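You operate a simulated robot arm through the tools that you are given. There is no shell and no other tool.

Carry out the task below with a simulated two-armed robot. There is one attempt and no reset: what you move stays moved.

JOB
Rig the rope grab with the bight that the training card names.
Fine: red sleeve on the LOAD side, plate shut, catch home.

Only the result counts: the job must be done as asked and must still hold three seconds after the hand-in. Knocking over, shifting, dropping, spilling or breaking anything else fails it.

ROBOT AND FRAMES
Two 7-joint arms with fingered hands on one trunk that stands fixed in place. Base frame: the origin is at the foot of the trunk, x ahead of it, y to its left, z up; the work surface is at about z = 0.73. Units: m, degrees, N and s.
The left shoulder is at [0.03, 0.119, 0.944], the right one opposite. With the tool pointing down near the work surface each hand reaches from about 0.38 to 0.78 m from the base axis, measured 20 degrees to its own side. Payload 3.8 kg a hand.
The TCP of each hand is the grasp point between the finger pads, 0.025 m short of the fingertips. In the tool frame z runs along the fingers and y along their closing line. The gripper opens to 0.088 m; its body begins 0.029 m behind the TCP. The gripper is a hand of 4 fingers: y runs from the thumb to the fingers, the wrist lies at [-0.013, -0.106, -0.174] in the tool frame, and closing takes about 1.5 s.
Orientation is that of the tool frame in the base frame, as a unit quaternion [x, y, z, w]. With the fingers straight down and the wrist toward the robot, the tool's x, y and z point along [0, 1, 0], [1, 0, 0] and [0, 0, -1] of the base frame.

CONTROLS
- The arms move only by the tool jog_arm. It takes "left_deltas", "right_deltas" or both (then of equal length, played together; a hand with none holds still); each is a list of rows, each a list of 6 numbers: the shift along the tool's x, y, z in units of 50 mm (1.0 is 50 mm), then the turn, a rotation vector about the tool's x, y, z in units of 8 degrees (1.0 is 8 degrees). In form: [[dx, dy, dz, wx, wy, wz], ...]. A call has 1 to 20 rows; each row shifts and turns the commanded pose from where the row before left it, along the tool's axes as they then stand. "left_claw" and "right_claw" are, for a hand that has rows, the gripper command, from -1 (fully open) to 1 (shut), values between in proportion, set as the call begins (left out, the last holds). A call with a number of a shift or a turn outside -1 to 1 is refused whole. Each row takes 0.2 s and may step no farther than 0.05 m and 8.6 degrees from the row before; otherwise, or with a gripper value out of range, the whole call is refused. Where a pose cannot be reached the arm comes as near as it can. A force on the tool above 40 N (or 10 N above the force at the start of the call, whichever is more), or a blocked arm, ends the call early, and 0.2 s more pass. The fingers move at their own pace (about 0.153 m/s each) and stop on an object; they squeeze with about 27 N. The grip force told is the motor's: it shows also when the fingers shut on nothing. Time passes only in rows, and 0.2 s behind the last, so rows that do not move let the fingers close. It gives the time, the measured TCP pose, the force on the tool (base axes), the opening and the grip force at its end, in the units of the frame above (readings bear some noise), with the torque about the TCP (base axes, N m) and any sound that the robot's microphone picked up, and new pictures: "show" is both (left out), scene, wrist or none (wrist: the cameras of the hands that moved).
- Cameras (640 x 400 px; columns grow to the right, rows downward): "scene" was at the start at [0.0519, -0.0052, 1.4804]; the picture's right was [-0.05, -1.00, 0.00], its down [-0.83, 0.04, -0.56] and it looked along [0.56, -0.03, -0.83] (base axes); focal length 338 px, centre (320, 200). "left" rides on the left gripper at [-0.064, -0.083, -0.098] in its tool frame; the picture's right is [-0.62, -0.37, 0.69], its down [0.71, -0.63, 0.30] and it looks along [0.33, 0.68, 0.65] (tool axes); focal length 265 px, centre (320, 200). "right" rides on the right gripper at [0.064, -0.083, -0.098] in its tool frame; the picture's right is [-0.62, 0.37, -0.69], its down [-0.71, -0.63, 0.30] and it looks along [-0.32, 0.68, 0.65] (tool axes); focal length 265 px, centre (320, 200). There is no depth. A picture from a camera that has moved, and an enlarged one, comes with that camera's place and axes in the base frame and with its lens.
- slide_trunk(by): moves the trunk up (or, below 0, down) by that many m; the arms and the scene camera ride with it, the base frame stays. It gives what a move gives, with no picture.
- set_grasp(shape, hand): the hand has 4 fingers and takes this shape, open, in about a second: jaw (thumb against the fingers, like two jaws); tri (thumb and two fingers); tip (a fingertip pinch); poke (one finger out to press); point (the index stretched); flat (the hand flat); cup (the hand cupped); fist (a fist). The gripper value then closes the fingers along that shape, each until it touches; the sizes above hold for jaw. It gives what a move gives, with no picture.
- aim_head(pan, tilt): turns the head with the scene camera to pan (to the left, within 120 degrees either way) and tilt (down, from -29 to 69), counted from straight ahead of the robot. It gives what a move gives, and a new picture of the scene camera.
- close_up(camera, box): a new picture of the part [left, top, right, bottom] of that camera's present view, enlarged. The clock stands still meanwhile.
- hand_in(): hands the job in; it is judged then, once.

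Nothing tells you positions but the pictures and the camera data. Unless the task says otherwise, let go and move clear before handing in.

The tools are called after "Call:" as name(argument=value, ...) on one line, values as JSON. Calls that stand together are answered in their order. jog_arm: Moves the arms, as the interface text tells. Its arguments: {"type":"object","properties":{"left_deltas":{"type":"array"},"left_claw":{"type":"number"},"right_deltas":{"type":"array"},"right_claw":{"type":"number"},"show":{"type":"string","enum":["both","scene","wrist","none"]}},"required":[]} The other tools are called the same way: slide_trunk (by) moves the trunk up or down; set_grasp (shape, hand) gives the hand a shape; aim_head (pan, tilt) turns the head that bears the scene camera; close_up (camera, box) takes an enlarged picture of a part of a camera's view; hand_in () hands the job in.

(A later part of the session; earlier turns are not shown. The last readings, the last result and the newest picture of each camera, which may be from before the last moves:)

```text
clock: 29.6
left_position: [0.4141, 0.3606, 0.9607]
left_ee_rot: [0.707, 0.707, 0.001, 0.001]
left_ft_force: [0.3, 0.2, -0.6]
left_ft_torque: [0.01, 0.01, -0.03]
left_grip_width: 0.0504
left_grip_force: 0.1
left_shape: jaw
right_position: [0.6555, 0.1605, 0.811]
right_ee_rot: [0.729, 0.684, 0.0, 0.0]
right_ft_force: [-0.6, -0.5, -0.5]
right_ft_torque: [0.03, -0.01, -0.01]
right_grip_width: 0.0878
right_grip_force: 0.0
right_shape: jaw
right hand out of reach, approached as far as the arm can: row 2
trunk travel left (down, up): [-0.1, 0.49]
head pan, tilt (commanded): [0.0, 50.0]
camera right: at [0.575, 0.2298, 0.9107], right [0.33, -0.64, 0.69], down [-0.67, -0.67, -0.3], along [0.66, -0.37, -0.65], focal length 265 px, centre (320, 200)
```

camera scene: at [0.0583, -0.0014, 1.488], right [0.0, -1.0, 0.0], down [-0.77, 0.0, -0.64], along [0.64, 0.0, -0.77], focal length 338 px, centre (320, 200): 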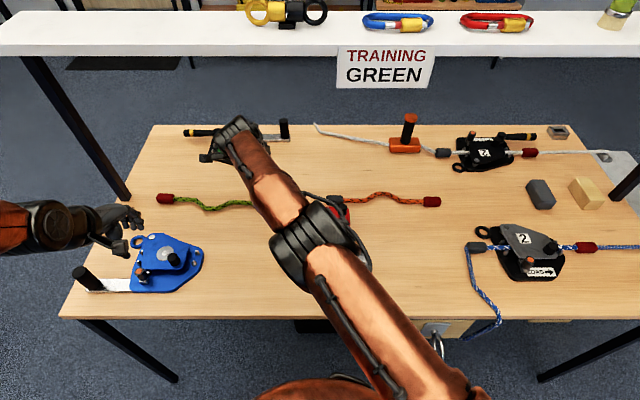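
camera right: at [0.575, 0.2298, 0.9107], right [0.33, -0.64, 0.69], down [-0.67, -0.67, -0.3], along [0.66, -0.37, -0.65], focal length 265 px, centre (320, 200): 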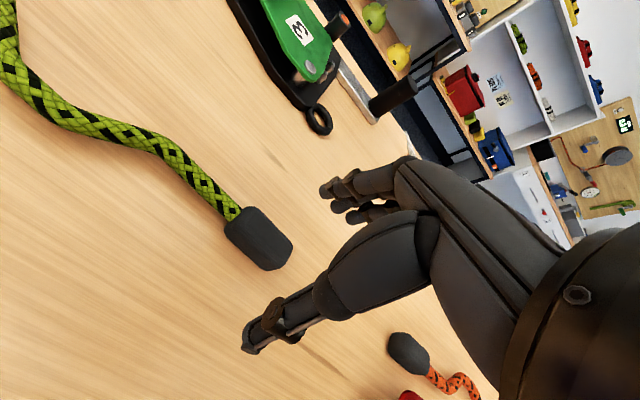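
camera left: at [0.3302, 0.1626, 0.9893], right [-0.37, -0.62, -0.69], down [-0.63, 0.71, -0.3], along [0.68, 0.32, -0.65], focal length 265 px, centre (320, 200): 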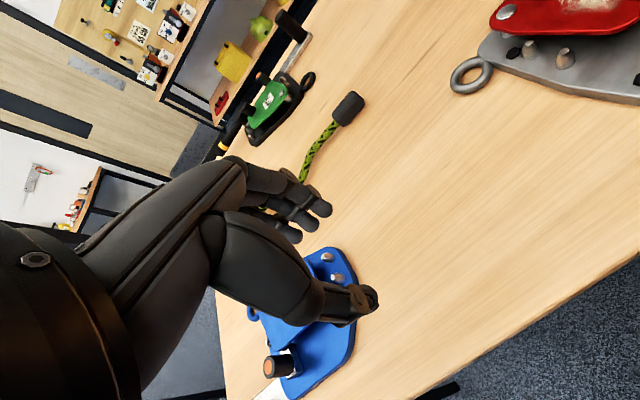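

The right arm can't comfortably reach this sleeve at table height. I'll retract it, and test instead how far the left hand can yaw, since the left reaches the rope more easily.

Call:
jog_arm(right_deltas=[[0, 0, -0.9, 0, 0, 0], [0, 0, -0.9, 0, 0, 0], [0, 0, -0.9, 0, 0, 0], [-0.9, -0.2, 0, 0, 0, 0], [-0.9, -0.2, 0, 0, 0, 0], [-0.9, -0.2, 0, 0, 0, 0], [-0.9, -0.2, 0, 0, 0, 0], [-0.9, -0.2, 0, 0, 0, 0], [-0.9, -0.2, 0, 0, 0, 0], [-0.9, -0.2, 0, 0, 0, 0], [-0.9, -0.2, 0, 0, 0, 0], [-0.9, -0.2, 0, 0, 0, 0], [-0.9, 0, 0, 0, 0, 0], [-0.9, 0, 0, 0, 0, 0]], left_deltas=[[0, 0, 0, 0, 0, 0], [0, 0, 0, 0, 0, 0], [0, 0.3, 0, 0, 0, 0], [0, 0.3, 0, 0, 0, -1], [0, 0, 0, 0, 0, -1], [0, 0, 0, 0, 0, -1], [0, 0, 0, 0, 0, -1], [0, 0, 0, 0, 0, -1], [0, 0, 0, 0, 0, -1], [0, 0, 0, 0, 0, -1], [0, 0, 0, 0, 0, -1], [0, 0, 0, 0, 0, -1], [0, 0, 0, 0, 0, -1], [0, 0, 0, 0, 0, -1]], show="scene")

```text
clock: 32.5
left_position: [0.4451, 0.3589, 0.9616]
left_ee_rot: [0.015, 1.0, 0.002, 0.0]
left_ft_force: [0.0, 0.1, 0.9]
left_ft_torque: [0.02, -0.03, -0.02]
left_grip_width: 0.0501
left_grip_force: 0.0
left_shape: jaw
right_position: [0.5338, -0.3291, 0.9478]
right_ee_rot: [0.728, 0.686, 0.0, 0.001]
right_ft_force: [0.2, -0.7, -0.5]
right_ft_torque: [0.03, 0.03, 0.0]
right_grip_width: 0.088
right_grip_force: 0.1
right_shape: jaw
trunk travel left (down, up): [-0.1, 0.49]
head pan, tilt (commanded): [0.0, 50.0]
camera scene: at [0.0578, -0.0035, 1.4881], right [0.0, -1.0, 0.0], down [-0.77, 0.0, -0.64], along [0.64, 0.0, -0.77], focal length 338 px, centre (320, 200)
```

scene: 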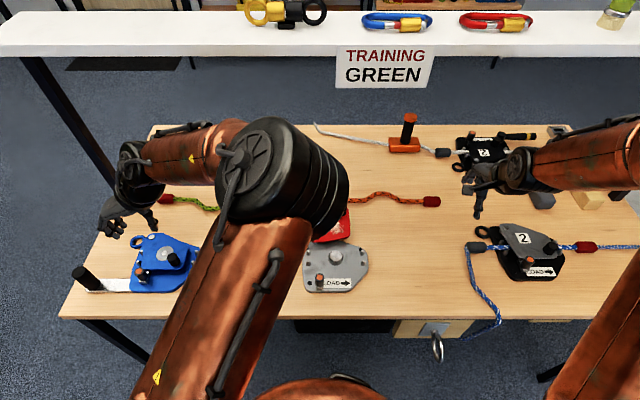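

The left hand yaws to +88° without trouble, so it can do the whole turn itself: pick grey at yaw 0, turn to -90° and set down, re-grip at +90° and turn back to 0. I'll bring it over the grey sleeve.

Call:
jog_arm(left_deltas=[[0, 0, 0, 0, 0, 1], [0, 0, 0, 0, 0, 1], [0, 0, 0, 0, 0, 1], [0, 0, 0, 0, 0, 1], [0, 0, 0, 0, 0, 1], [0, 0, 0, 0, 0, 1], [0, 0, 0, 0, 0, 1], [0, 0, 0, 0, 0, 1], [0, 0, 0, 0, 0, 1], [0, 0, 0, 0, 0, 1], [0, 0, 0, 0, 0, 1], [0, 0, 0, 0, 0, 0.5], [-0.512, 0.675, 0.171, 0, 0, 0], [-0.512, 0.675, 0.171, 0, 0, 0], [-0.512, 0.675, 0.171, 0, 0, 0], [-0.512, 0.675, 0.171, 0, 0, 0], [-0.512, 0.675, 0.171, 0, 0, 0], [-0.512, 0.675, 0.171, 0, 0, 0], [-0.512, 0.675, 0.171, 0, 0, 0]], left_claw=-0.6, show="both")

```text
clock: 36.5
left_position: [0.6696, 0.1629, 0.901]
left_ee_rot: [0.731, 0.682, 0.0, 0.0]
left_ft_force: [0.2, 0.2, 0.2]
left_ft_torque: [0.01, 0.02, -0.01]
left_grip_width: 0.0704
left_grip_force: 0.0
left_shape: jaw
right_position: [0.5343, -0.33, 0.9458]
right_ee_rot: [0.729, 0.685, -0.001, -0.001]
right_ft_force: [1.1, -0.2, 0.2]
right_ft_torque: [0.0, 0.02, -0.02]
right_grip_width: 0.0879
right_grip_force: 0.1
right_shape: jaw
trunk travel left (down, up): [-0.1, 0.49]
head pan, tilt (commanded): [0.0, 50.0]
camera scene: at [0.0588, -0.0028, 1.488], right [0.0, -1.0, 0.0], down [-0.77, 0.0, -0.64], along [0.64, 0.0, -0.77], focal length 338 px, centre (320, 200)
camera left: at [0.581, 0.1056, 0.9995], right [-0.41, -0.59, -0.69], down [-0.58, 0.76, -0.3], along [0.7, 0.28, -0.65], focal length 265 px, centre (320, 200)
```

scene: 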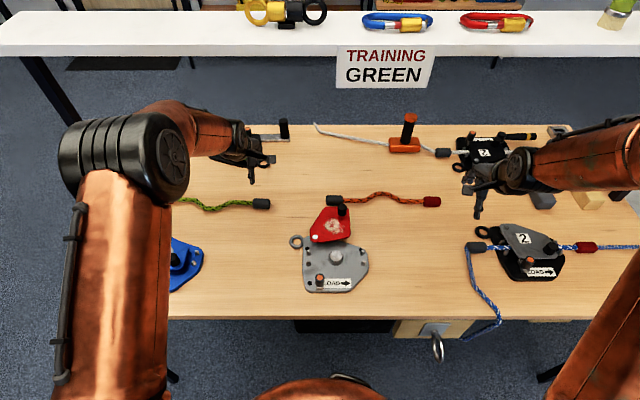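
left: 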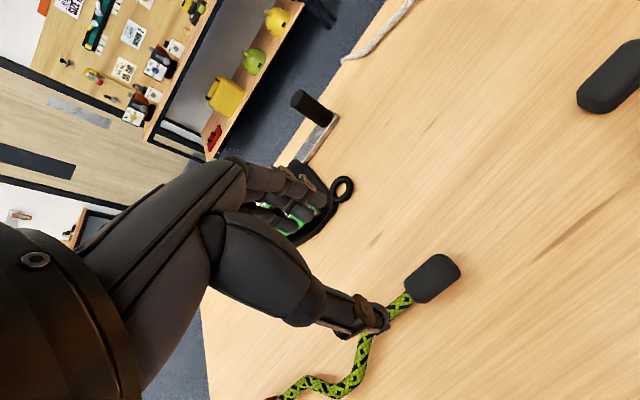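

Aligned over the grey sleeve. Descending to grip height.

Call:
jog_arm(left_deltas=[[0, 0, 0.9, 0, 0, 0], [0, 0, 0.9, 0, 0, 0], [0, 0, 0.6, 0, 0, 0], [0, 0, 0.3, 0, 0, 0]], show="both")

Call:
close_up(camera="scene", box=[180, 130, 300, 220])

```text
clock: 37.5
left_position: [0.6671, 0.1653, 0.7654]
left_ee_rot: [0.731, 0.683, 0.0, 0.0]
left_ft_force: [0.1, -0.4, 1.0]
left_ft_torque: [0.01, 0.0, -0.01]
left_grip_width: 0.0701
left_grip_force: 0.0
left_shape: jaw
right_position: [0.5333, -0.329, 0.9471]
right_ee_rot: [0.728, 0.685, 0.0, 0.0]
right_ft_force: [-0.2, 0.6, 0.3]
right_ft_torque: [-0.02, -0.02, -0.01]
right_grip_width: 0.0878
right_grip_force: 0.0
right_shape: jaw
trunk travel left (down, up): [-0.1, 0.49]
head pan, tilt (commanded): [0.0, 50.0]
camera scene: at [0.0579, -0.0019, 1.4881], right [0.0, -1.0, 0.0], down [-0.77, 0.0, -0.64], along [0.64, 0.0, -0.77], focal length 338 px, centre (320, 200)
camera left: at [0.5801, 0.1069, 0.8639], right [-0.41, -0.59, -0.69], down [-0.58, 0.76, -0.3], along [0.7, 0.28, -0.65], focal length 265 px, centre (320, 200)
```

scene: 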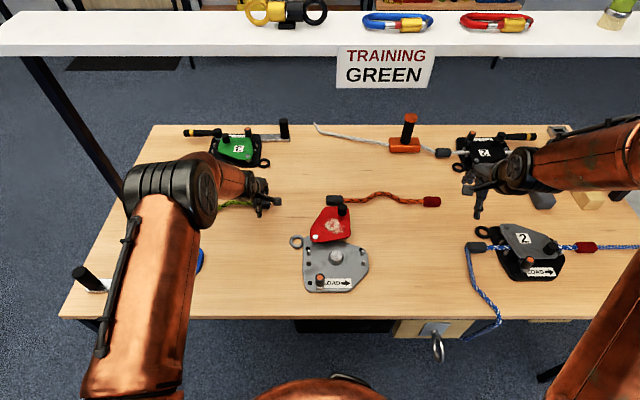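
left: 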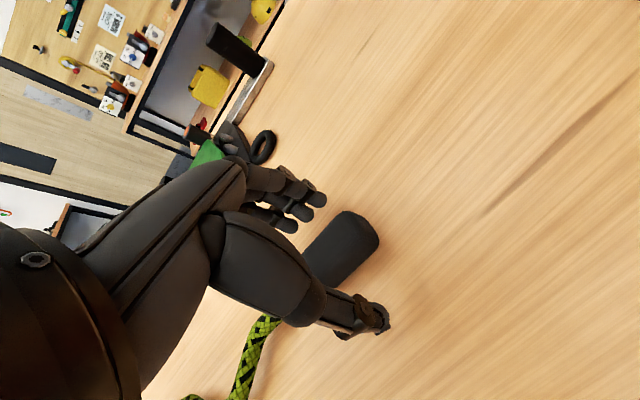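

```text
4.44 times, centred on (240, 175) of scene
camera zoom: at [0.0579, -0.0019, 1.4881], right [0.0, -1.0, 0.0], down [-0.77, 0.0, -0.64], along [0.64, 0.0, -0.77], focal length 1500 px, centre (676, 311)
```

zoom: 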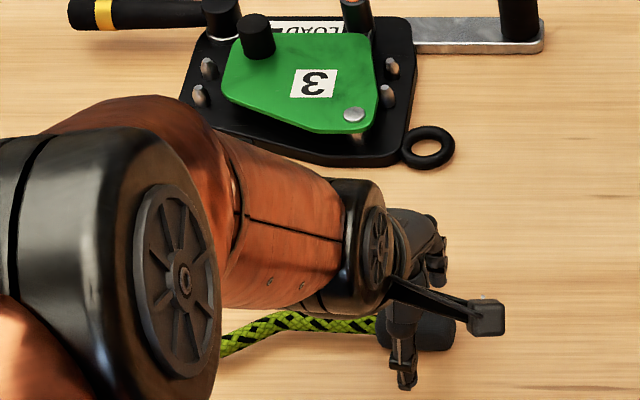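

Sleeve lies between thumb and fingers. Lower 4 mm more and close.

Call:
jog_arm(left_deltas=[[0, 0, 0.08, 0, 0, 0], [0, 0, 0, 0, 0, 0], [0, 0, 0, 0, 0, 0], [0, 0, 0, 0, 0, 0], [0, 0, 0, 0, 0, 0], [0, 0, 0, 0, 0, 0]], left_claw=0.9, show="wrist")

```text
clock: 39.0
left_position: [0.668, 0.1648, 0.7634]
left_ee_rot: [0.732, 0.682, 0.001, 0.002]
left_ft_force: [3.3, -0.1, 6.9]
left_ft_torque: [0.03, -0.08, -0.12]
left_grip_width: 0.0145
left_grip_force: 27.1
left_shape: jaw
right_position: [0.5337, -0.3298, 0.9476]
right_ee_rot: [0.729, 0.685, 0.0, 0.001]
right_ft_force: [0.3, 0.0, 0.5]
right_ft_torque: [0.03, 0.01, 0.01]
right_grip_width: 0.0877
right_grip_force: 0.0
right_shape: jaw
trunk travel left (down, up): [-0.1, 0.49]
head pan, tilt (commanded): [0.0, 50.0]
camera left: at [0.5799, 0.1068, 0.8606], right [-0.41, -0.59, -0.69], down [-0.58, 0.76, -0.31], along [0.71, 0.28, -0.65], focal length 265 px, centre (320, 200)
```

left: 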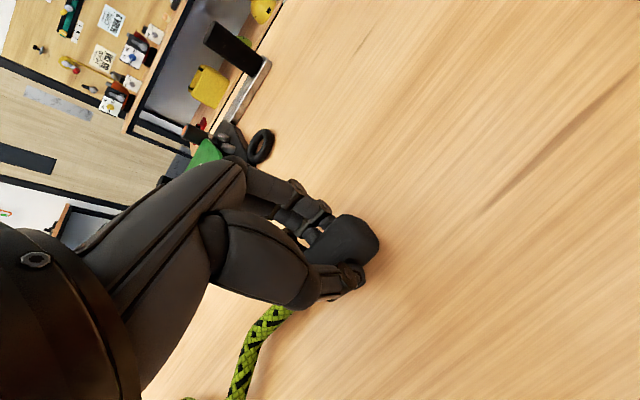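

Gripped. Lift 5 cm and look at how the rope behaves.

Call:
jog_arm(left_deltas=[[0, 0, -0.3, 0, 0, 0], [0, 0, -0.4, 0, 0, 0], [0, 0, -0.4, 0, 0, 0]], show="both")

Call:
close_up(camera="right", box=[0, 0, 320, 200])

```text
clock: 39.8
left_position: [0.6675, 0.1641, 0.8167]
left_ee_rot: [0.731, 0.682, -0.001, -0.001]
left_ft_force: [0.6, 0.4, -1.2]
left_ft_torque: [-0.17, -0.02, 0.0]
left_grip_width: 0.0147
left_grip_force: 27.0
left_shape: jaw
right_position: [0.5339, -0.3296, 0.9472]
right_ee_rot: [0.729, 0.685, 0.0, -0.001]
right_ft_force: [-0.5, -0.2, -0.3]
right_ft_torque: [0.01, 0.01, -0.03]
right_grip_width: 0.088
right_grip_force: 0.1
right_shape: jaw
trunk travel left (down, up): [-0.1, 0.49]
head pan, tilt (commanded): [0.0, 50.0]
camera scene: at [0.0577, -0.0021, 1.4881], right [0.0, -1.0, 0.0], down [-0.77, 0.0, -0.64], along [0.64, 0.0, -0.77], focal length 338 px, centre (320, 200)
camera left: at [0.5789, 0.107, 0.9149], right [-0.41, -0.59, -0.69], down [-0.58, 0.76, -0.3], along [0.7, 0.28, -0.65], focal length 265 px, centre (320, 200)
```

scene: 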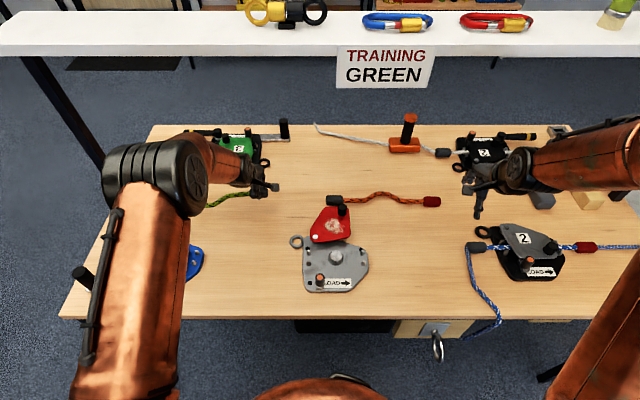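
left: 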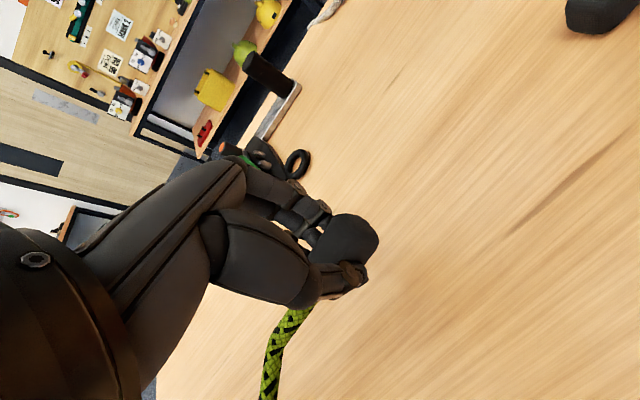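

```text
2.00 times, centred on (160, 100) of right
camera zoom: at [0.4537, -0.2602, 1.047], right [0.33, -0.64, 0.69], down [-0.67, -0.67, -0.3], along [0.66, -0.37, -0.65], focal length 531 px, centre (640, 400)
```

zoom: 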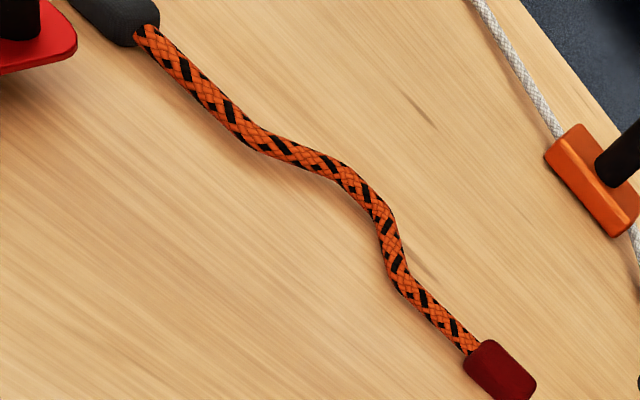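

The rope is stiff and holds its shape (about 0.12 kg, cantilever torque as expected). I'll lift high, bring it to about [0.43, 0.155] and turn it to yaw -90° so the red end points away.

Call:
jog_arm(left_deltas=[[0, 0, -0.9, 0, 0, 0], [0, 0, -0.9, 0, 0, 0], [0, 0, -0.9, 0, 0, 0], [-0.1, -0.948, 0, 0, 0, 0], [-0.1, -0.948, 0, 0, 0, 0], [-0.1, -0.948, 0, 0, 0, 0], [-0.1, -0.948, 0, 0, 0, 0], [-0.1, -0.948, 0, 0, 0, 0]], show="both")

```text
clock: 41.5
left_position: [0.4286, 0.1566, 0.953]
left_ee_rot: [0.732, 0.682, 0.0, 0.0]
left_ft_force: [0.6, 0.0, -0.4]
left_ft_torque: [-0.16, 0.0, 0.01]
left_grip_width: 0.0146
left_grip_force: 27.2
left_shape: jaw
right_position: [0.5326, -0.3296, 0.9492]
right_ee_rot: [0.729, 0.685, -0.001, 0.0]
right_ft_force: [0.1, 0.1, -0.1]
right_ft_torque: [0.0, 0.0, 0.02]
right_grip_width: 0.088
right_grip_force: 0.1
right_shape: jaw
trunk travel left (down, up): [-0.1, 0.49]
head pan, tilt (commanded): [0.0, 50.0]
camera scene: at [0.0566, -0.002, 1.4881], right [0.0, -1.0, 0.0], down [-0.77, 0.0, -0.64], along [0.64, 0.0, -0.77], focal length 338 px, centre (320, 200)
camera left: at [0.3398, 0.0985, 1.0514], right [-0.41, -0.59, -0.69], down [-0.58, 0.76, -0.3], along [0.71, 0.28, -0.65], focal length 265 px, centre (320, 200)
```

scene: 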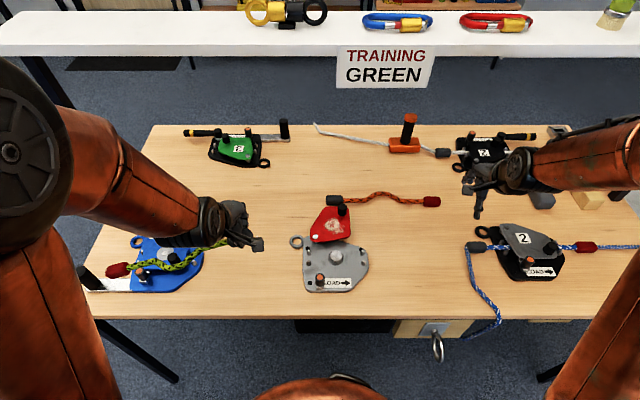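
left: 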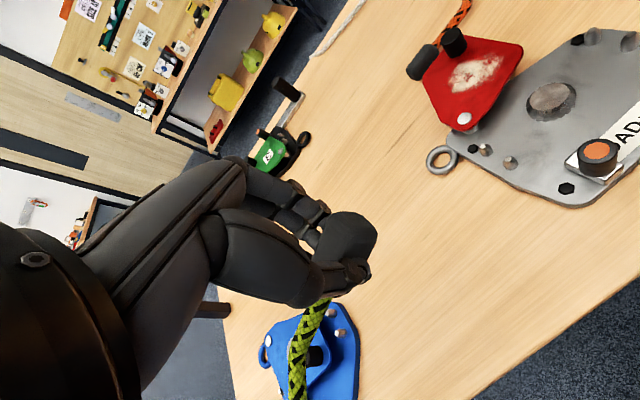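

The rope holds its shape. Now rotating to yaw -90° in the air.

Call:
jog_arm(left_deltas=[[0, 0, 0, 0, 0, 0.9], [0, 0, 0, 0, 0, 0.9], [0, 0, 0, 0, 0, 0.9], [0, 0, 0, 0, 0, 0.9], [0, 0, 0, 0, 0, 0.9], [0, 0, 0, 0, 0, 0.9], [0, 0, 0, 0, 0, 0.9], [0, 0, 0, 0, 0, 0.9], [0, 0, 0, 0, 0, 0.9], [0, 0, 0, 0, 0, 0.9], [0, 0, 0, 0, 0, 0.9], [0, 0, 0, 0, 0, 0.86]], show="both")

```text
clock: 44.1
left_position: [0.4296, 0.1555, 0.9518]
left_ee_rot: [1.0, -0.002, 0.0, 0.0]
left_ft_force: [-0.1, -0.3, -1.5]
left_ft_torque: [-0.01, 0.13, -0.01]
left_grip_width: 0.0144
left_grip_force: 27.2
left_shape: jaw
right_position: [0.5331, -0.3289, 0.9472]
right_ee_rot: [0.729, 0.685, 0.0, 0.0]
right_ft_force: [0.0, -0.6, 0.3]
right_ft_torque: [0.01, -0.04, 0.0]
right_grip_width: 0.0879
right_grip_force: 0.1
right_shape: jaw
trunk travel left (down, up): [-0.1, 0.49]
head pan, tilt (commanded): [0.0, 50.0]
camera scene: at [0.0582, -0.002, 1.4881], right [0.0, -1.0, 0.0], down [-0.77, 0.0, -0.64], along [0.64, 0.0, -0.77], focal length 338 px, centre (320, 200)
camera left: at [0.3655, 0.2408, 1.0502], right [-0.62, 0.37, -0.69], down [0.72, 0.63, -0.3], along [0.32, -0.68, -0.65], focal length 265 px, centre (320, 200)
```

scene: 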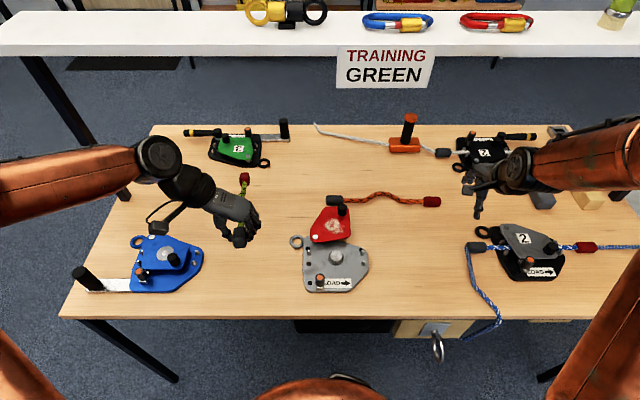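
left: 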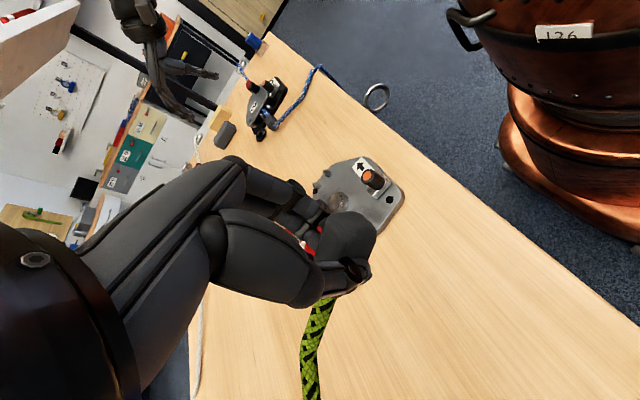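

Yaw is -90° now, but the red end looks lower than the hand. Let me check for droop.

Call:
close_up(camera="scene", box=[190, 160, 290, 260])

Call:
close_up(camera="left", box=[220, 150, 420, 400])

Call:
close_up(camera="right", box=[0, 0, 640, 400])

```text
4.00 times, centred on (240, 210) of scene
camera zoom: at [0.0582, -0.002, 1.4881], right [0.0, -1.0, 0.0], down [-0.77, 0.0, -0.64], along [0.64, 0.0, -0.77], focal length 1350 px, centre (640, 160)
```

zoom: 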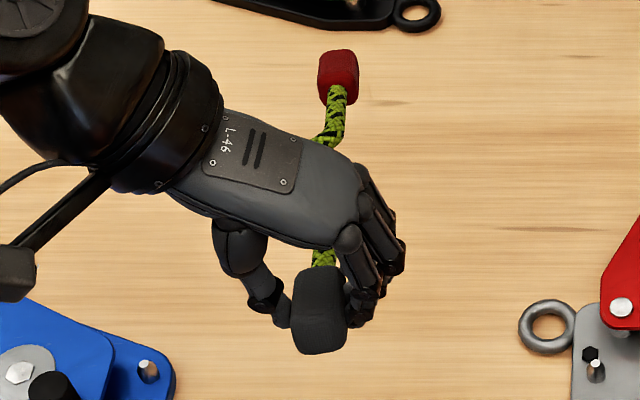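

```text
1.60 times, centred on (320, 275) of left
camera zoom: at [0.3655, 0.2408, 1.0502], right [-0.62, 0.37, -0.69], down [0.72, 0.63, -0.3], along [0.32, -0.68, -0.65], focal length 425 px, centre (320, 80)
```

zoom: 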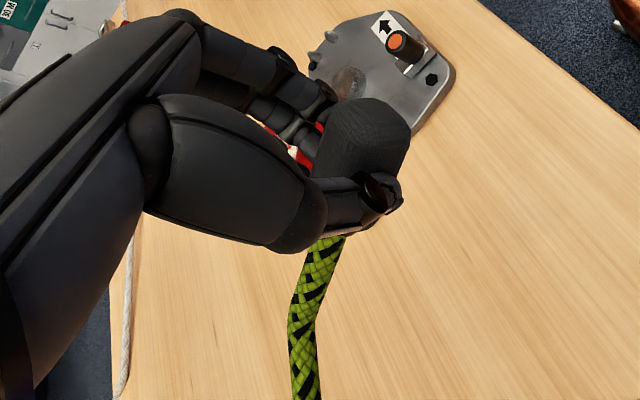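

```text
1.00 times, centred on (320, 200) of right (not enlarged: the box is as wide or as high as the picture)
camera zoom: at [0.4541, -0.2601, 1.0468], right [0.33, -0.64, 0.69], down [-0.67, -0.67, -0.3], along [0.66, -0.37, -0.65], focal length 265 px, centre (320, 200)
```

zoom: 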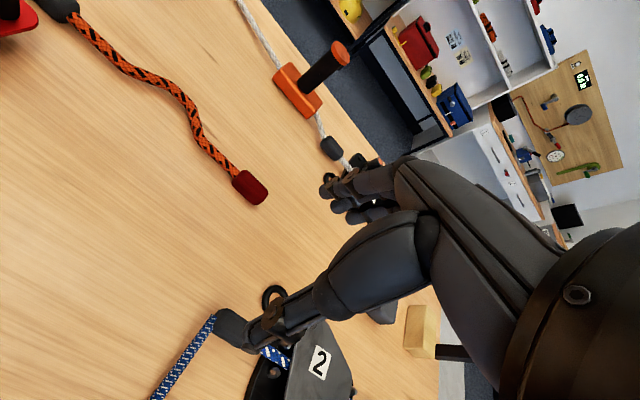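

The rope has pitched down about 23° in the grip (red end low) and is yawed ~10° — harmless, it will level when set down. I'll turn a further 15° so it lies nearly along +x, then lower it gently to the free table area.

Call:
jog_arm(left_deltas=[[0, 0, 0, 0, 0, 0.95], [0, 0, 0, 0, 0, 0.95], [0, 0, 0.8, 0, 0, 0], [0, 0, 0.6, 0, 0, 0], [0, 0, 0.4, 0, 0, 0], [0, 0, 0.4, 0, 0, 0], [0, 0, 0.4, 0, 0, 0], [0, 0, 0.4, 0, 0, 0]], show="both")

Call:
close_up(camera="scene", box=[190, 150, 320, 280])

```text
clock: 46.0
left_position: [0.4292, 0.156, 0.8006]
left_ee_rot: [0.991, -0.133, 0.0, -0.001]
left_ft_force: [-0.1, -0.6, -0.7]
left_ft_torque: [0.0, -0.14, -0.02]
left_grip_width: 0.0149
left_grip_force: 27.4
left_shape: jaw
right_position: [0.534, -0.3287, 0.9466]
right_ee_rot: [0.728, 0.685, 0.0, 0.0]
right_ft_force: [-0.5, -0.3, 0.5]
right_ft_torque: [-0.01, -0.01, 0.0]
right_grip_width: 0.0881
right_grip_force: 0.0
right_shape: jaw
trunk travel left (down, up): [-0.1, 0.49]
head pan, tilt (commanded): [0.0, 50.0]
camera scene: at [0.058, -0.0019, 1.4881], right [0.0, -1.0, 0.0], down [-0.77, 0.0, -0.64], along [0.64, 0.0, -0.77], focal length 338 px, centre (320, 200)
camera left: at [0.3895, 0.2545, 0.9001], right [-0.5, 0.52, -0.69], down [0.86, 0.42, -0.3], along [0.13, -0.74, -0.65], focal length 265 px, centre (320, 200)
```

scene: 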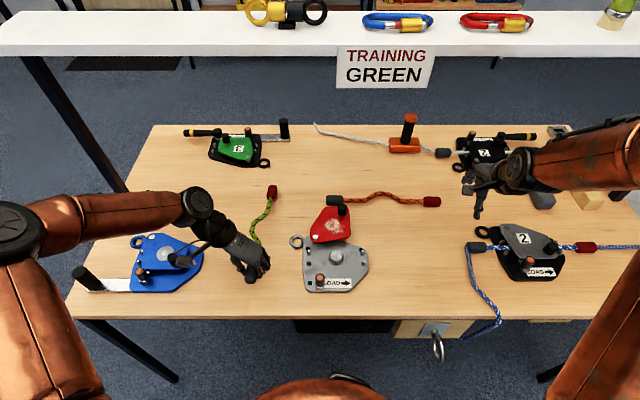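
left: 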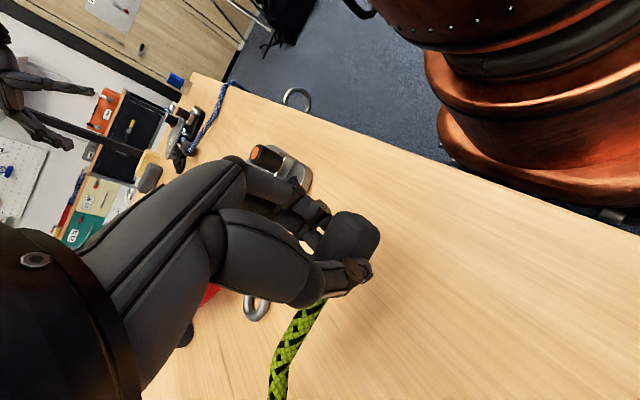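

```text
3.08 times, centred on (255, 215) of scene
camera zoom: at [0.058, -0.0019, 1.4881], right [0.0, -1.0, 0.0], down [-0.77, 0.0, -0.64], along [0.64, 0.0, -0.77], focal length 1038 px, centre (520, 154)
```

zoom: 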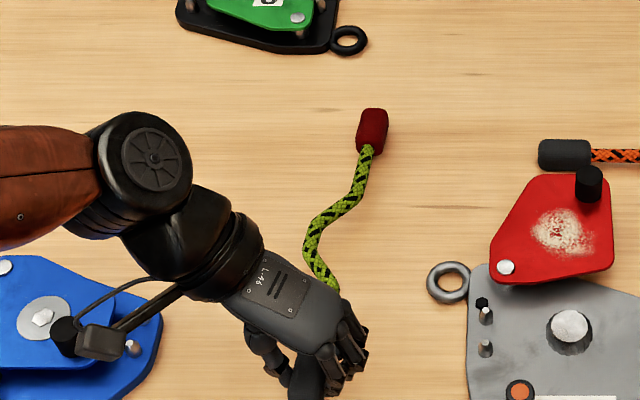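

The red end is on the table. Lowering the grey end the last bit and releasing.

Call:
jog_arm(left_deltas=[[0, 0, 0.25, 0, 0, 0], [0, 0, 0.25, 0, 0, 0], [0, 0, 0.2, 0, 0, 0], [0, 0, 0, 0, 0, 0]], show="wrist")

Call:
close_up(camera="scene", box=[190, 150, 320, 280])

```text
clock: 47.0
left_position: [0.4287, 0.1562, 0.7677]
left_ee_rot: [0.991, -0.133, 0.001, 0.001]
left_ft_force: [-0.3, 0.2, 0.4]
left_ft_torque: [-0.01, -0.16, -0.03]
left_grip_width: 0.0148
left_grip_force: 27.1
left_shape: jaw
right_position: [0.532, -0.3291, 0.9495]
right_ee_rot: [0.729, 0.685, 0.0, 0.001]
right_ft_force: [-0.6, 0.7, -0.8]
right_ft_torque: [-0.03, 0.0, -0.02]
right_grip_width: 0.0879
right_grip_force: 0.1
right_shape: jaw
trunk travel left (down, up): [-0.1, 0.49]
head pan, tilt (commanded): [0.0, 50.0]
camera left: at [0.3892, 0.2541, 0.8653], right [-0.5, 0.52, -0.69], down [0.85, 0.42, -0.3], along [0.13, -0.74, -0.65], focal length 265 px, centre (320, 200)
```

left: 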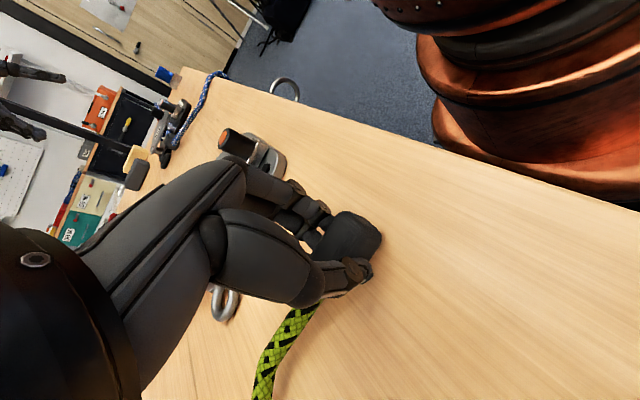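

```text
3.08 times, centred on (255, 215) of scene
camera zoom: at [0.0577, -0.002, 1.4881], right [0.0, -1.0, 0.0], down [-0.77, 0.0, -0.64], along [0.64, 0.0, -0.77], focal length 1038 px, centre (520, 154)
```

zoom: 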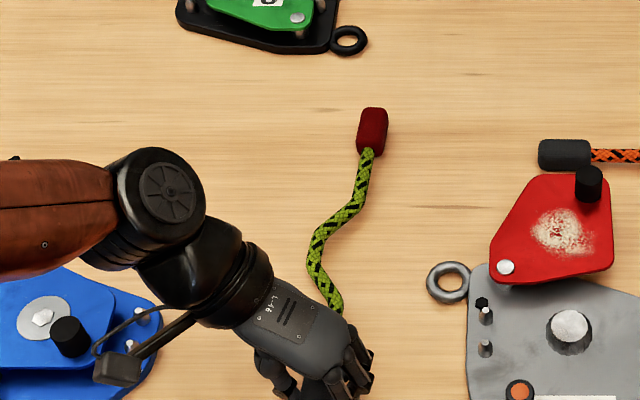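

Call:
jog_arm(left_deltas=[[0, 0, 0.06, 0, 0, 0], [0, 0, 0, 0, 0, 0], [0, 0, 0, 0, 0, 0], [0, 0, 0, 0, 0, 0], [0, 0, -0.4, 0, 0, 0], [0, 0, -0.9, 0, 0, 0], [0, 0, -0.9, 0, 0, 0], [0, 0, -0.9, 0, 0, 0], [0, -0.5, -0.4, 0, 0, 0]], left_claw=-0.6, show="both")

Call:
close_up(camera="scene", box=[190, 150, 320, 280])

```text
clock: 49.0
left_position: [0.436, 0.1794, 0.9387]
left_ee_rot: [0.991, -0.133, 0.0, 0.0]
left_ft_force: [0.1, 1.0, -0.5]
left_ft_torque: [0.01, -0.02, -0.06]
left_grip_width: 0.07
left_grip_force: 0.0
left_shape: jaw
right_position: [0.5324, -0.3279, 0.9479]
right_ee_rot: [0.729, 0.685, 0.0, 0.0]
right_ft_force: [0.2, 0.0, 0.0]
right_ft_torque: [0.02, -0.01, -0.01]
right_grip_width: 0.0879
right_grip_force: 0.0
right_shape: jaw
trunk travel left (down, up): [-0.1, 0.49]
head pan, tilt (commanded): [0.0, 50.0]
camera scene: at [0.0578, -0.0014, 1.4881], right [0.0, -1.0, 0.0], down [-0.77, 0.0, -0.64], along [0.64, 0.0, -0.77], focal length 338 px, centre (320, 200)
camera left: at [0.3953, 0.2782, 1.0369], right [-0.5, 0.52, -0.69], down [0.86, 0.42, -0.3], along [0.13, -0.75, -0.65], focal length 265 px, centre (320, 200)
```

scene: 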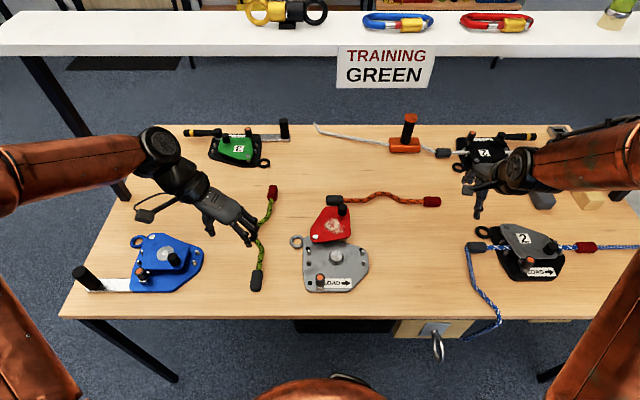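
left: 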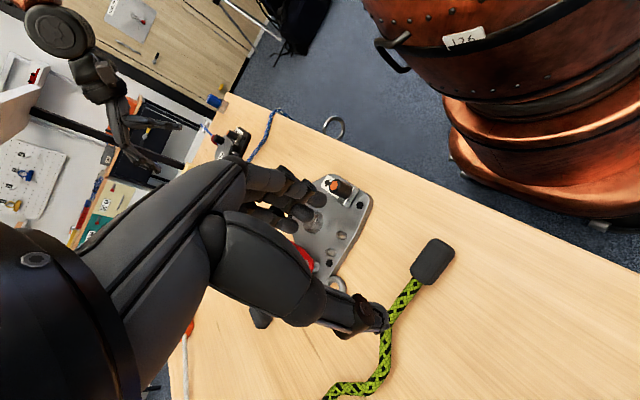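

```text
3.08 times, centred on (255, 215) of scene
camera zoom: at [0.0578, -0.0014, 1.4881], right [0.0, -1.0, 0.0], down [-0.77, 0.0, -0.64], along [0.64, 0.0, -0.77], focal length 1038 px, centre (520, 154)
```

zoom: 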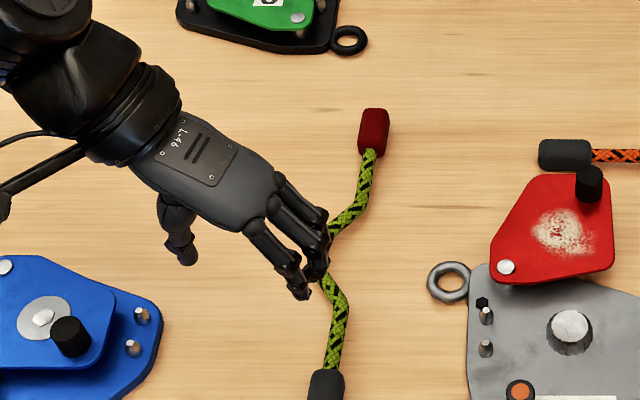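

The rope now lies along x with the red end far. Before re-gripping I'll measure its pose.

Call:
close_up(camera="scene", box=[200, 175, 330, 300])

Call:
close_up(camera="left", box=[320, 180, 520, 400])

```text
3.20 times, centred on (265, 238) of scene
camera zoom: at [0.0578, -0.0014, 1.4881], right [0.0, -1.0, 0.0], down [-0.77, 0.0, -0.64], along [0.64, 0.0, -0.77], focal length 1080 px, centre (496, 80)
```

zoom: 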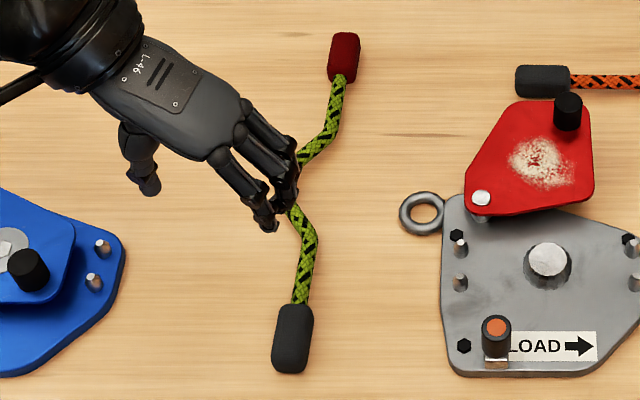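

```text
1.82 times, centred on (420, 290) of left
camera zoom: at [0.3953, 0.2782, 1.0369], right [-0.5, 0.52, -0.69], down [0.86, 0.42, -0.3], along [0.13, -0.75, -0.65], focal length 483 px, centre (138, 36)
```

zoom: 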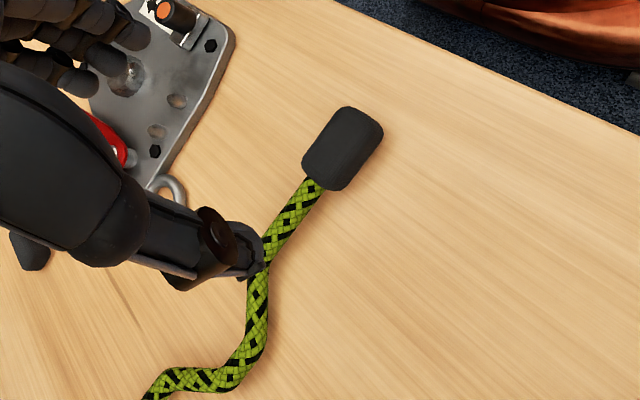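

The grey sleeve is at about [0.429, 0.150], red at [0.709, 0.138], heading -2.6° from +x. I'll turn the left hand in free air from -105° toward +87° to see if it can re-grip the grey sleeve from the other side.

Call:
jog_arm(left_deltas=[[0, 0, 0, 0, 0, -1], [0, 0, 0, 0, 0, -1], [0, 0, 0, 0, 0, -1], [0, 0, 0, 0, 0, -1], [0, 0, 0, 0, 0, -1], [0, 0, 0, 0, 0, -1], [0, 0, 0, 0, 0, -1], [0, 0, 0, 0, 0, -1], [0, 0, 0, 0, 0, -1], [0, 0, 0, 0, 0, -1], [0, 0, 0, 0, 0, -1], [0, 0, 0, 0, 0, -1], [0, 0, 0, 0, 0, -1], [0, 0, 0, 0, 0, -1], [0, 0, 0, 0, 0, -1], [0, 0, 0, 0, 0, -1], [0, 0, 0, 0, 0, -1], [0, 0, 0, 0, 0, -1]], show="scene")

```text
clock: 52.8
left_position: [0.4363, 0.1803, 0.939]
left_ee_rot: [0.431, 0.902, 0.0, 0.0]
left_ft_force: [0.2, 0.8, 0.1]
left_ft_torque: [-0.01, -0.02, -0.02]
left_grip_width: 0.0703
left_grip_force: 0.1
left_shape: jaw
right_position: [0.5332, -0.329, 0.9469]
right_ee_rot: [0.729, 0.684, 0.0, 0.001]
right_ft_force: [0.6, 0.1, -1.2]
right_ft_torque: [0.03, 0.03, -0.01]
right_grip_width: 0.0876
right_grip_force: 0.0
right_shape: jaw
trunk travel left (down, up): [-0.1, 0.49]
head pan, tilt (commanded): [0.0, 50.0]
camera scene: at [0.058, -0.0023, 1.4881], right [0.0, -1.0, 0.0], down [-0.77, 0.0, -0.64], along [0.64, 0.0, -0.77], focal length 338 px, centre (320, 200)
```

scene: 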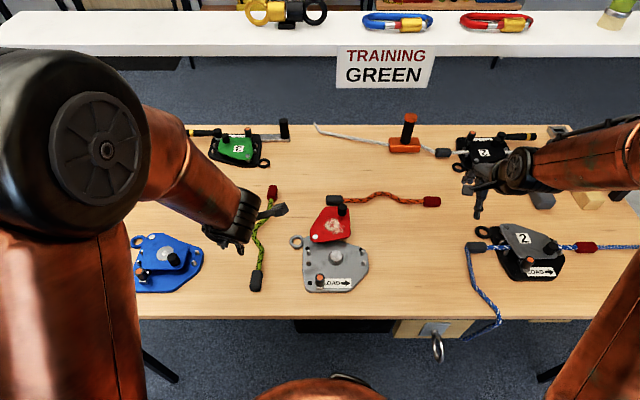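

Going well. Continue the last 48°.

Call:
jog_arm(left_deltas=[[0, 0, 0, 0, 0, -1], [0, 0, 0, 0, 0, -1], [0, 0, 0, 0, 0, -1], [0, 0, 0, 0, 0, -1], [0, 0, 0, 0, 0, -1], [0, 0, 0, 0, 0, -1]], show="both")

```text
clock: 54.1
left_position: [0.4352, 0.1811, 0.9392]
left_ee_rot: [0.027, 1.0, -0.001, -0.001]
left_ft_force: [1.1, -0.5, -0.2]
left_ft_torque: [0.0, -0.02, 0.02]
left_grip_width: 0.0702
left_grip_force: 0.1
left_shape: jaw
right_position: [0.5329, -0.3286, 0.9488]
right_ee_rot: [0.729, 0.684, 0.001, 0.0]
right_ft_force: [-0.6, -0.4, 0.3]
right_ft_torque: [-0.03, -0.02, -0.02]
right_grip_width: 0.0879
right_grip_force: 0.1
right_shape: jaw
trunk travel left (down, up): [-0.1, 0.49]
head pan, tilt (commanded): [0.0, 50.0]
camera scene: at [0.0581, -0.002, 1.4881], right [0.0, -1.0, 0.0], down [-0.77, 0.0, -0.64], along [0.64, 0.0, -0.77], focal length 338 px, centre (320, 200)
camera left: at [0.4957, 0.0947, 1.037], right [0.6, -0.4, -0.69], down [-0.75, -0.59, -0.3], along [-0.29, 0.7, -0.65], focal length 265 px, centre (320, 200)
```

scene: 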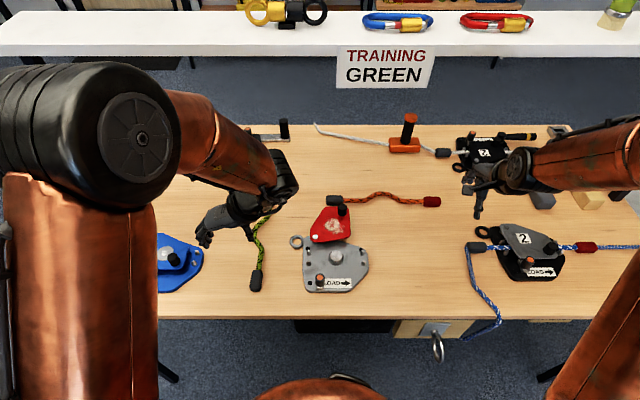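
left: 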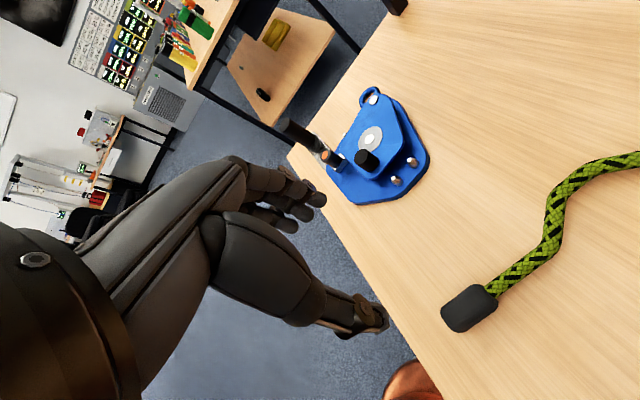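

That works with the head view still clear. I'll move over the grey sleeve, descend and grip it.

Call:
jog_arm(left_deltas=[[0.04, -0.61, 0, 0, 0, 0], [0, 0, 0.9, 0, 0, 0], [0, 0, 0.9, 0, 0, 0], [0, 0, 0.9, 0, 0, 0], [0, 0, 0.5, 0, 0, 0]], show="both")

Call:
close_up(camera="scene", box=[190, 170, 330, 300])

```text
clock: 55.4
left_position: [0.4332, 0.1502, 0.7779]
left_ee_rot: [0.027, 1.0, 0.001, 0.0]
left_ft_force: [-0.5, 0.4, -0.4]
left_ft_torque: [0.01, -0.01, 0.02]
left_grip_width: 0.07
left_grip_force: 0.0
left_shape: jaw
right_position: [0.5335, -0.3296, 0.9473]
right_ee_rot: [0.729, 0.685, 0.0, 0.001]
right_ft_force: [-0.7, -0.5, -1.1]
right_ft_torque: [-0.01, -0.02, -0.01]
right_grip_width: 0.0881
right_grip_force: 0.0
right_shape: jaw
trunk travel left (down, up): [-0.1, 0.49]
head pan, tilt (commanded): [0.0, 50.0]
camera scene: at [0.058, -0.0021, 1.4881], right [0.0, -1.0, 0.0], down [-0.77, 0.0, -0.64], along [0.64, 0.0, -0.77], focal length 338 px, centre (320, 200)
camera left: at [0.4923, 0.0647, 0.8768], right [0.6, -0.4, -0.69], down [-0.75, -0.59, -0.3], along [-0.29, 0.7, -0.65], focal length 265 px, centre (320, 200)
```

scene: 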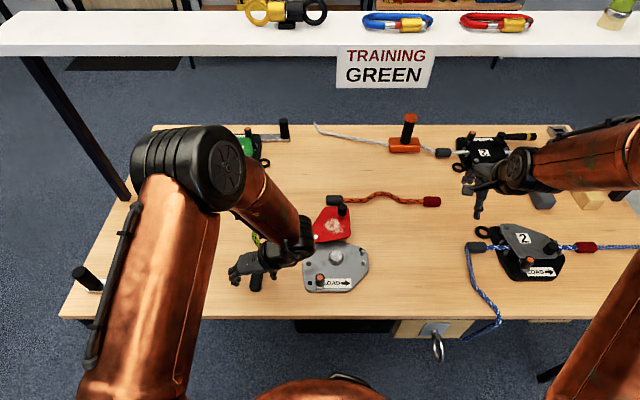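
left: 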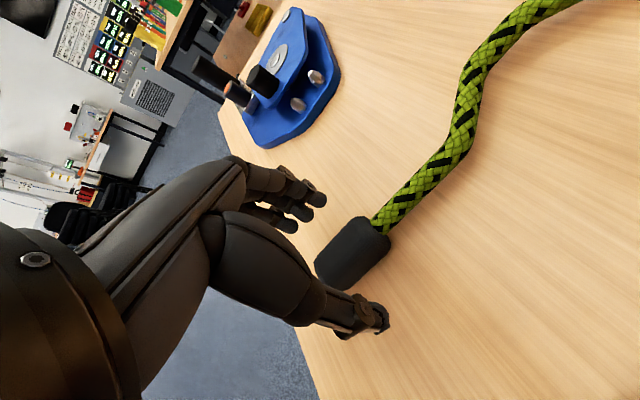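

```text
3.08 times, centred on (260, 235) of scene
camera zoom: at [0.058, -0.0021, 1.4881], right [0.0, -1.0, 0.0], down [-0.77, 0.0, -0.64], along [0.64, 0.0, -0.77], focal length 1038 px, centre (505, 92)
```

zoom: 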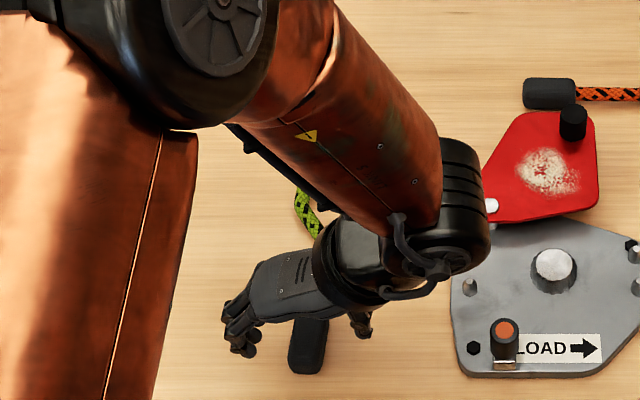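

Call:
jog_arm(left_deltas=[[0, 0, 0.28, 0, 0, 0], [0, 0, 0, 0, 0, 0], [0, 0, 0, 0, 0, 0], [0, 0, 0, 0, 0, 0], [0, 0, 0, 0, 0, 0], [0, 0, 0, 0, 0, 0]], left_claw=1.0, show="wrist")

```text
clock: 56.8
left_position: [0.4336, 0.1499, 0.7645]
left_ee_rot: [0.029, 1.0, 0.001, 0.001]
left_ft_force: [0.2, -1.1, 9.9]
left_ft_torque: [-0.04, 0.02, -0.07]
left_grip_width: 0.0229
left_grip_force: 27.2
left_shape: jaw
right_position: [0.5335, -0.3311, 0.9487]
right_ee_rot: [0.729, 0.685, 0.0, 0.0]
right_ft_force: [-0.3, -0.6, -0.7]
right_ft_torque: [-0.01, -0.01, -0.03]
right_grip_width: 0.0878
right_grip_force: 0.1
right_shape: jaw
trunk travel left (down, up): [-0.1, 0.49]
head pan, tilt (commanded): [0.0, 50.0]
camera left: at [0.4922, 0.0641, 0.8632], right [0.6, -0.4, -0.69], down [-0.75, -0.59, -0.31], along [-0.28, 0.7, -0.65], focal length 265 px, centre (320, 200)
```

left: 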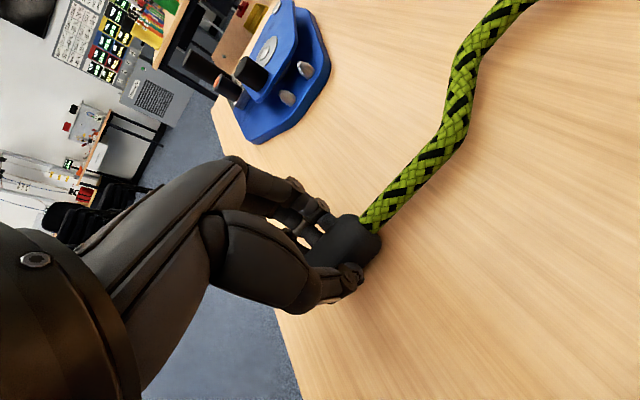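

Gripped. Lifting to about z 0.95.

Call:
jog_arm(left_deltas=[[0, 0, -0.3, 0, 0, 0], [0, 0, -0.6, 0, 0, 0], [0, 0, -0.9, 0, 0, 0], [0, 0, -0.9, 0, 0, 0], [0, 0, -0.8, 0, 0, 0], [0, 0, -0.3, 0, 0, 0]], show="both")

```text
clock: 58.1
left_position: [0.4322, 0.151, 0.9551]
left_ee_rot: [0.028, 1.0, 0.0, 0.0]
left_ft_force: [-0.2, -0.3, -0.7]
left_ft_torque: [-0.03, 0.15, 0.01]
left_grip_width: 0.0221
left_grip_force: 27.0
left_shape: jaw
right_position: [0.5337, -0.3289, 0.9481]
right_ee_rot: [0.729, 0.684, 0.0, 0.0]
right_ft_force: [0.0, 0.7, 0.3]
right_ft_torque: [0.0, -0.02, 0.02]
right_grip_width: 0.0877
right_grip_force: 0.1
right_shape: jaw
trunk travel left (down, up): [-0.1, 0.49]
head pan, tilt (commanded): [0.0, 50.0]
camera scene: at [0.058, -0.0021, 1.488], right [0.0, -1.0, 0.0], down [-0.77, 0.0, -0.64], along [0.64, 0.0, -0.77], focal length 338 px, centre (320, 200)
camera left: at [0.4912, 0.064, 1.0531], right [0.6, -0.4, -0.69], down [-0.75, -0.59, -0.3], along [-0.29, 0.7, -0.65], focal length 265 px, centre (320, 200)
```

scene: 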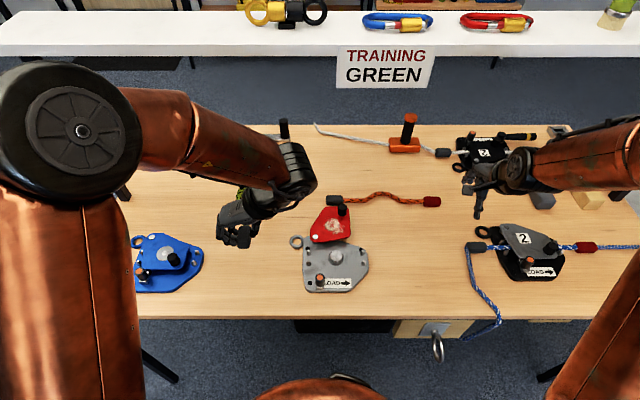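
left: 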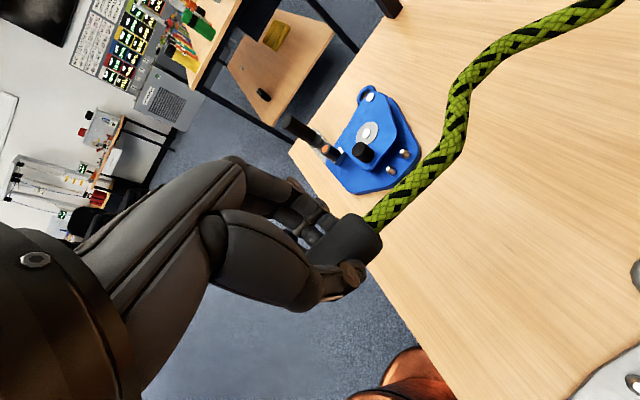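

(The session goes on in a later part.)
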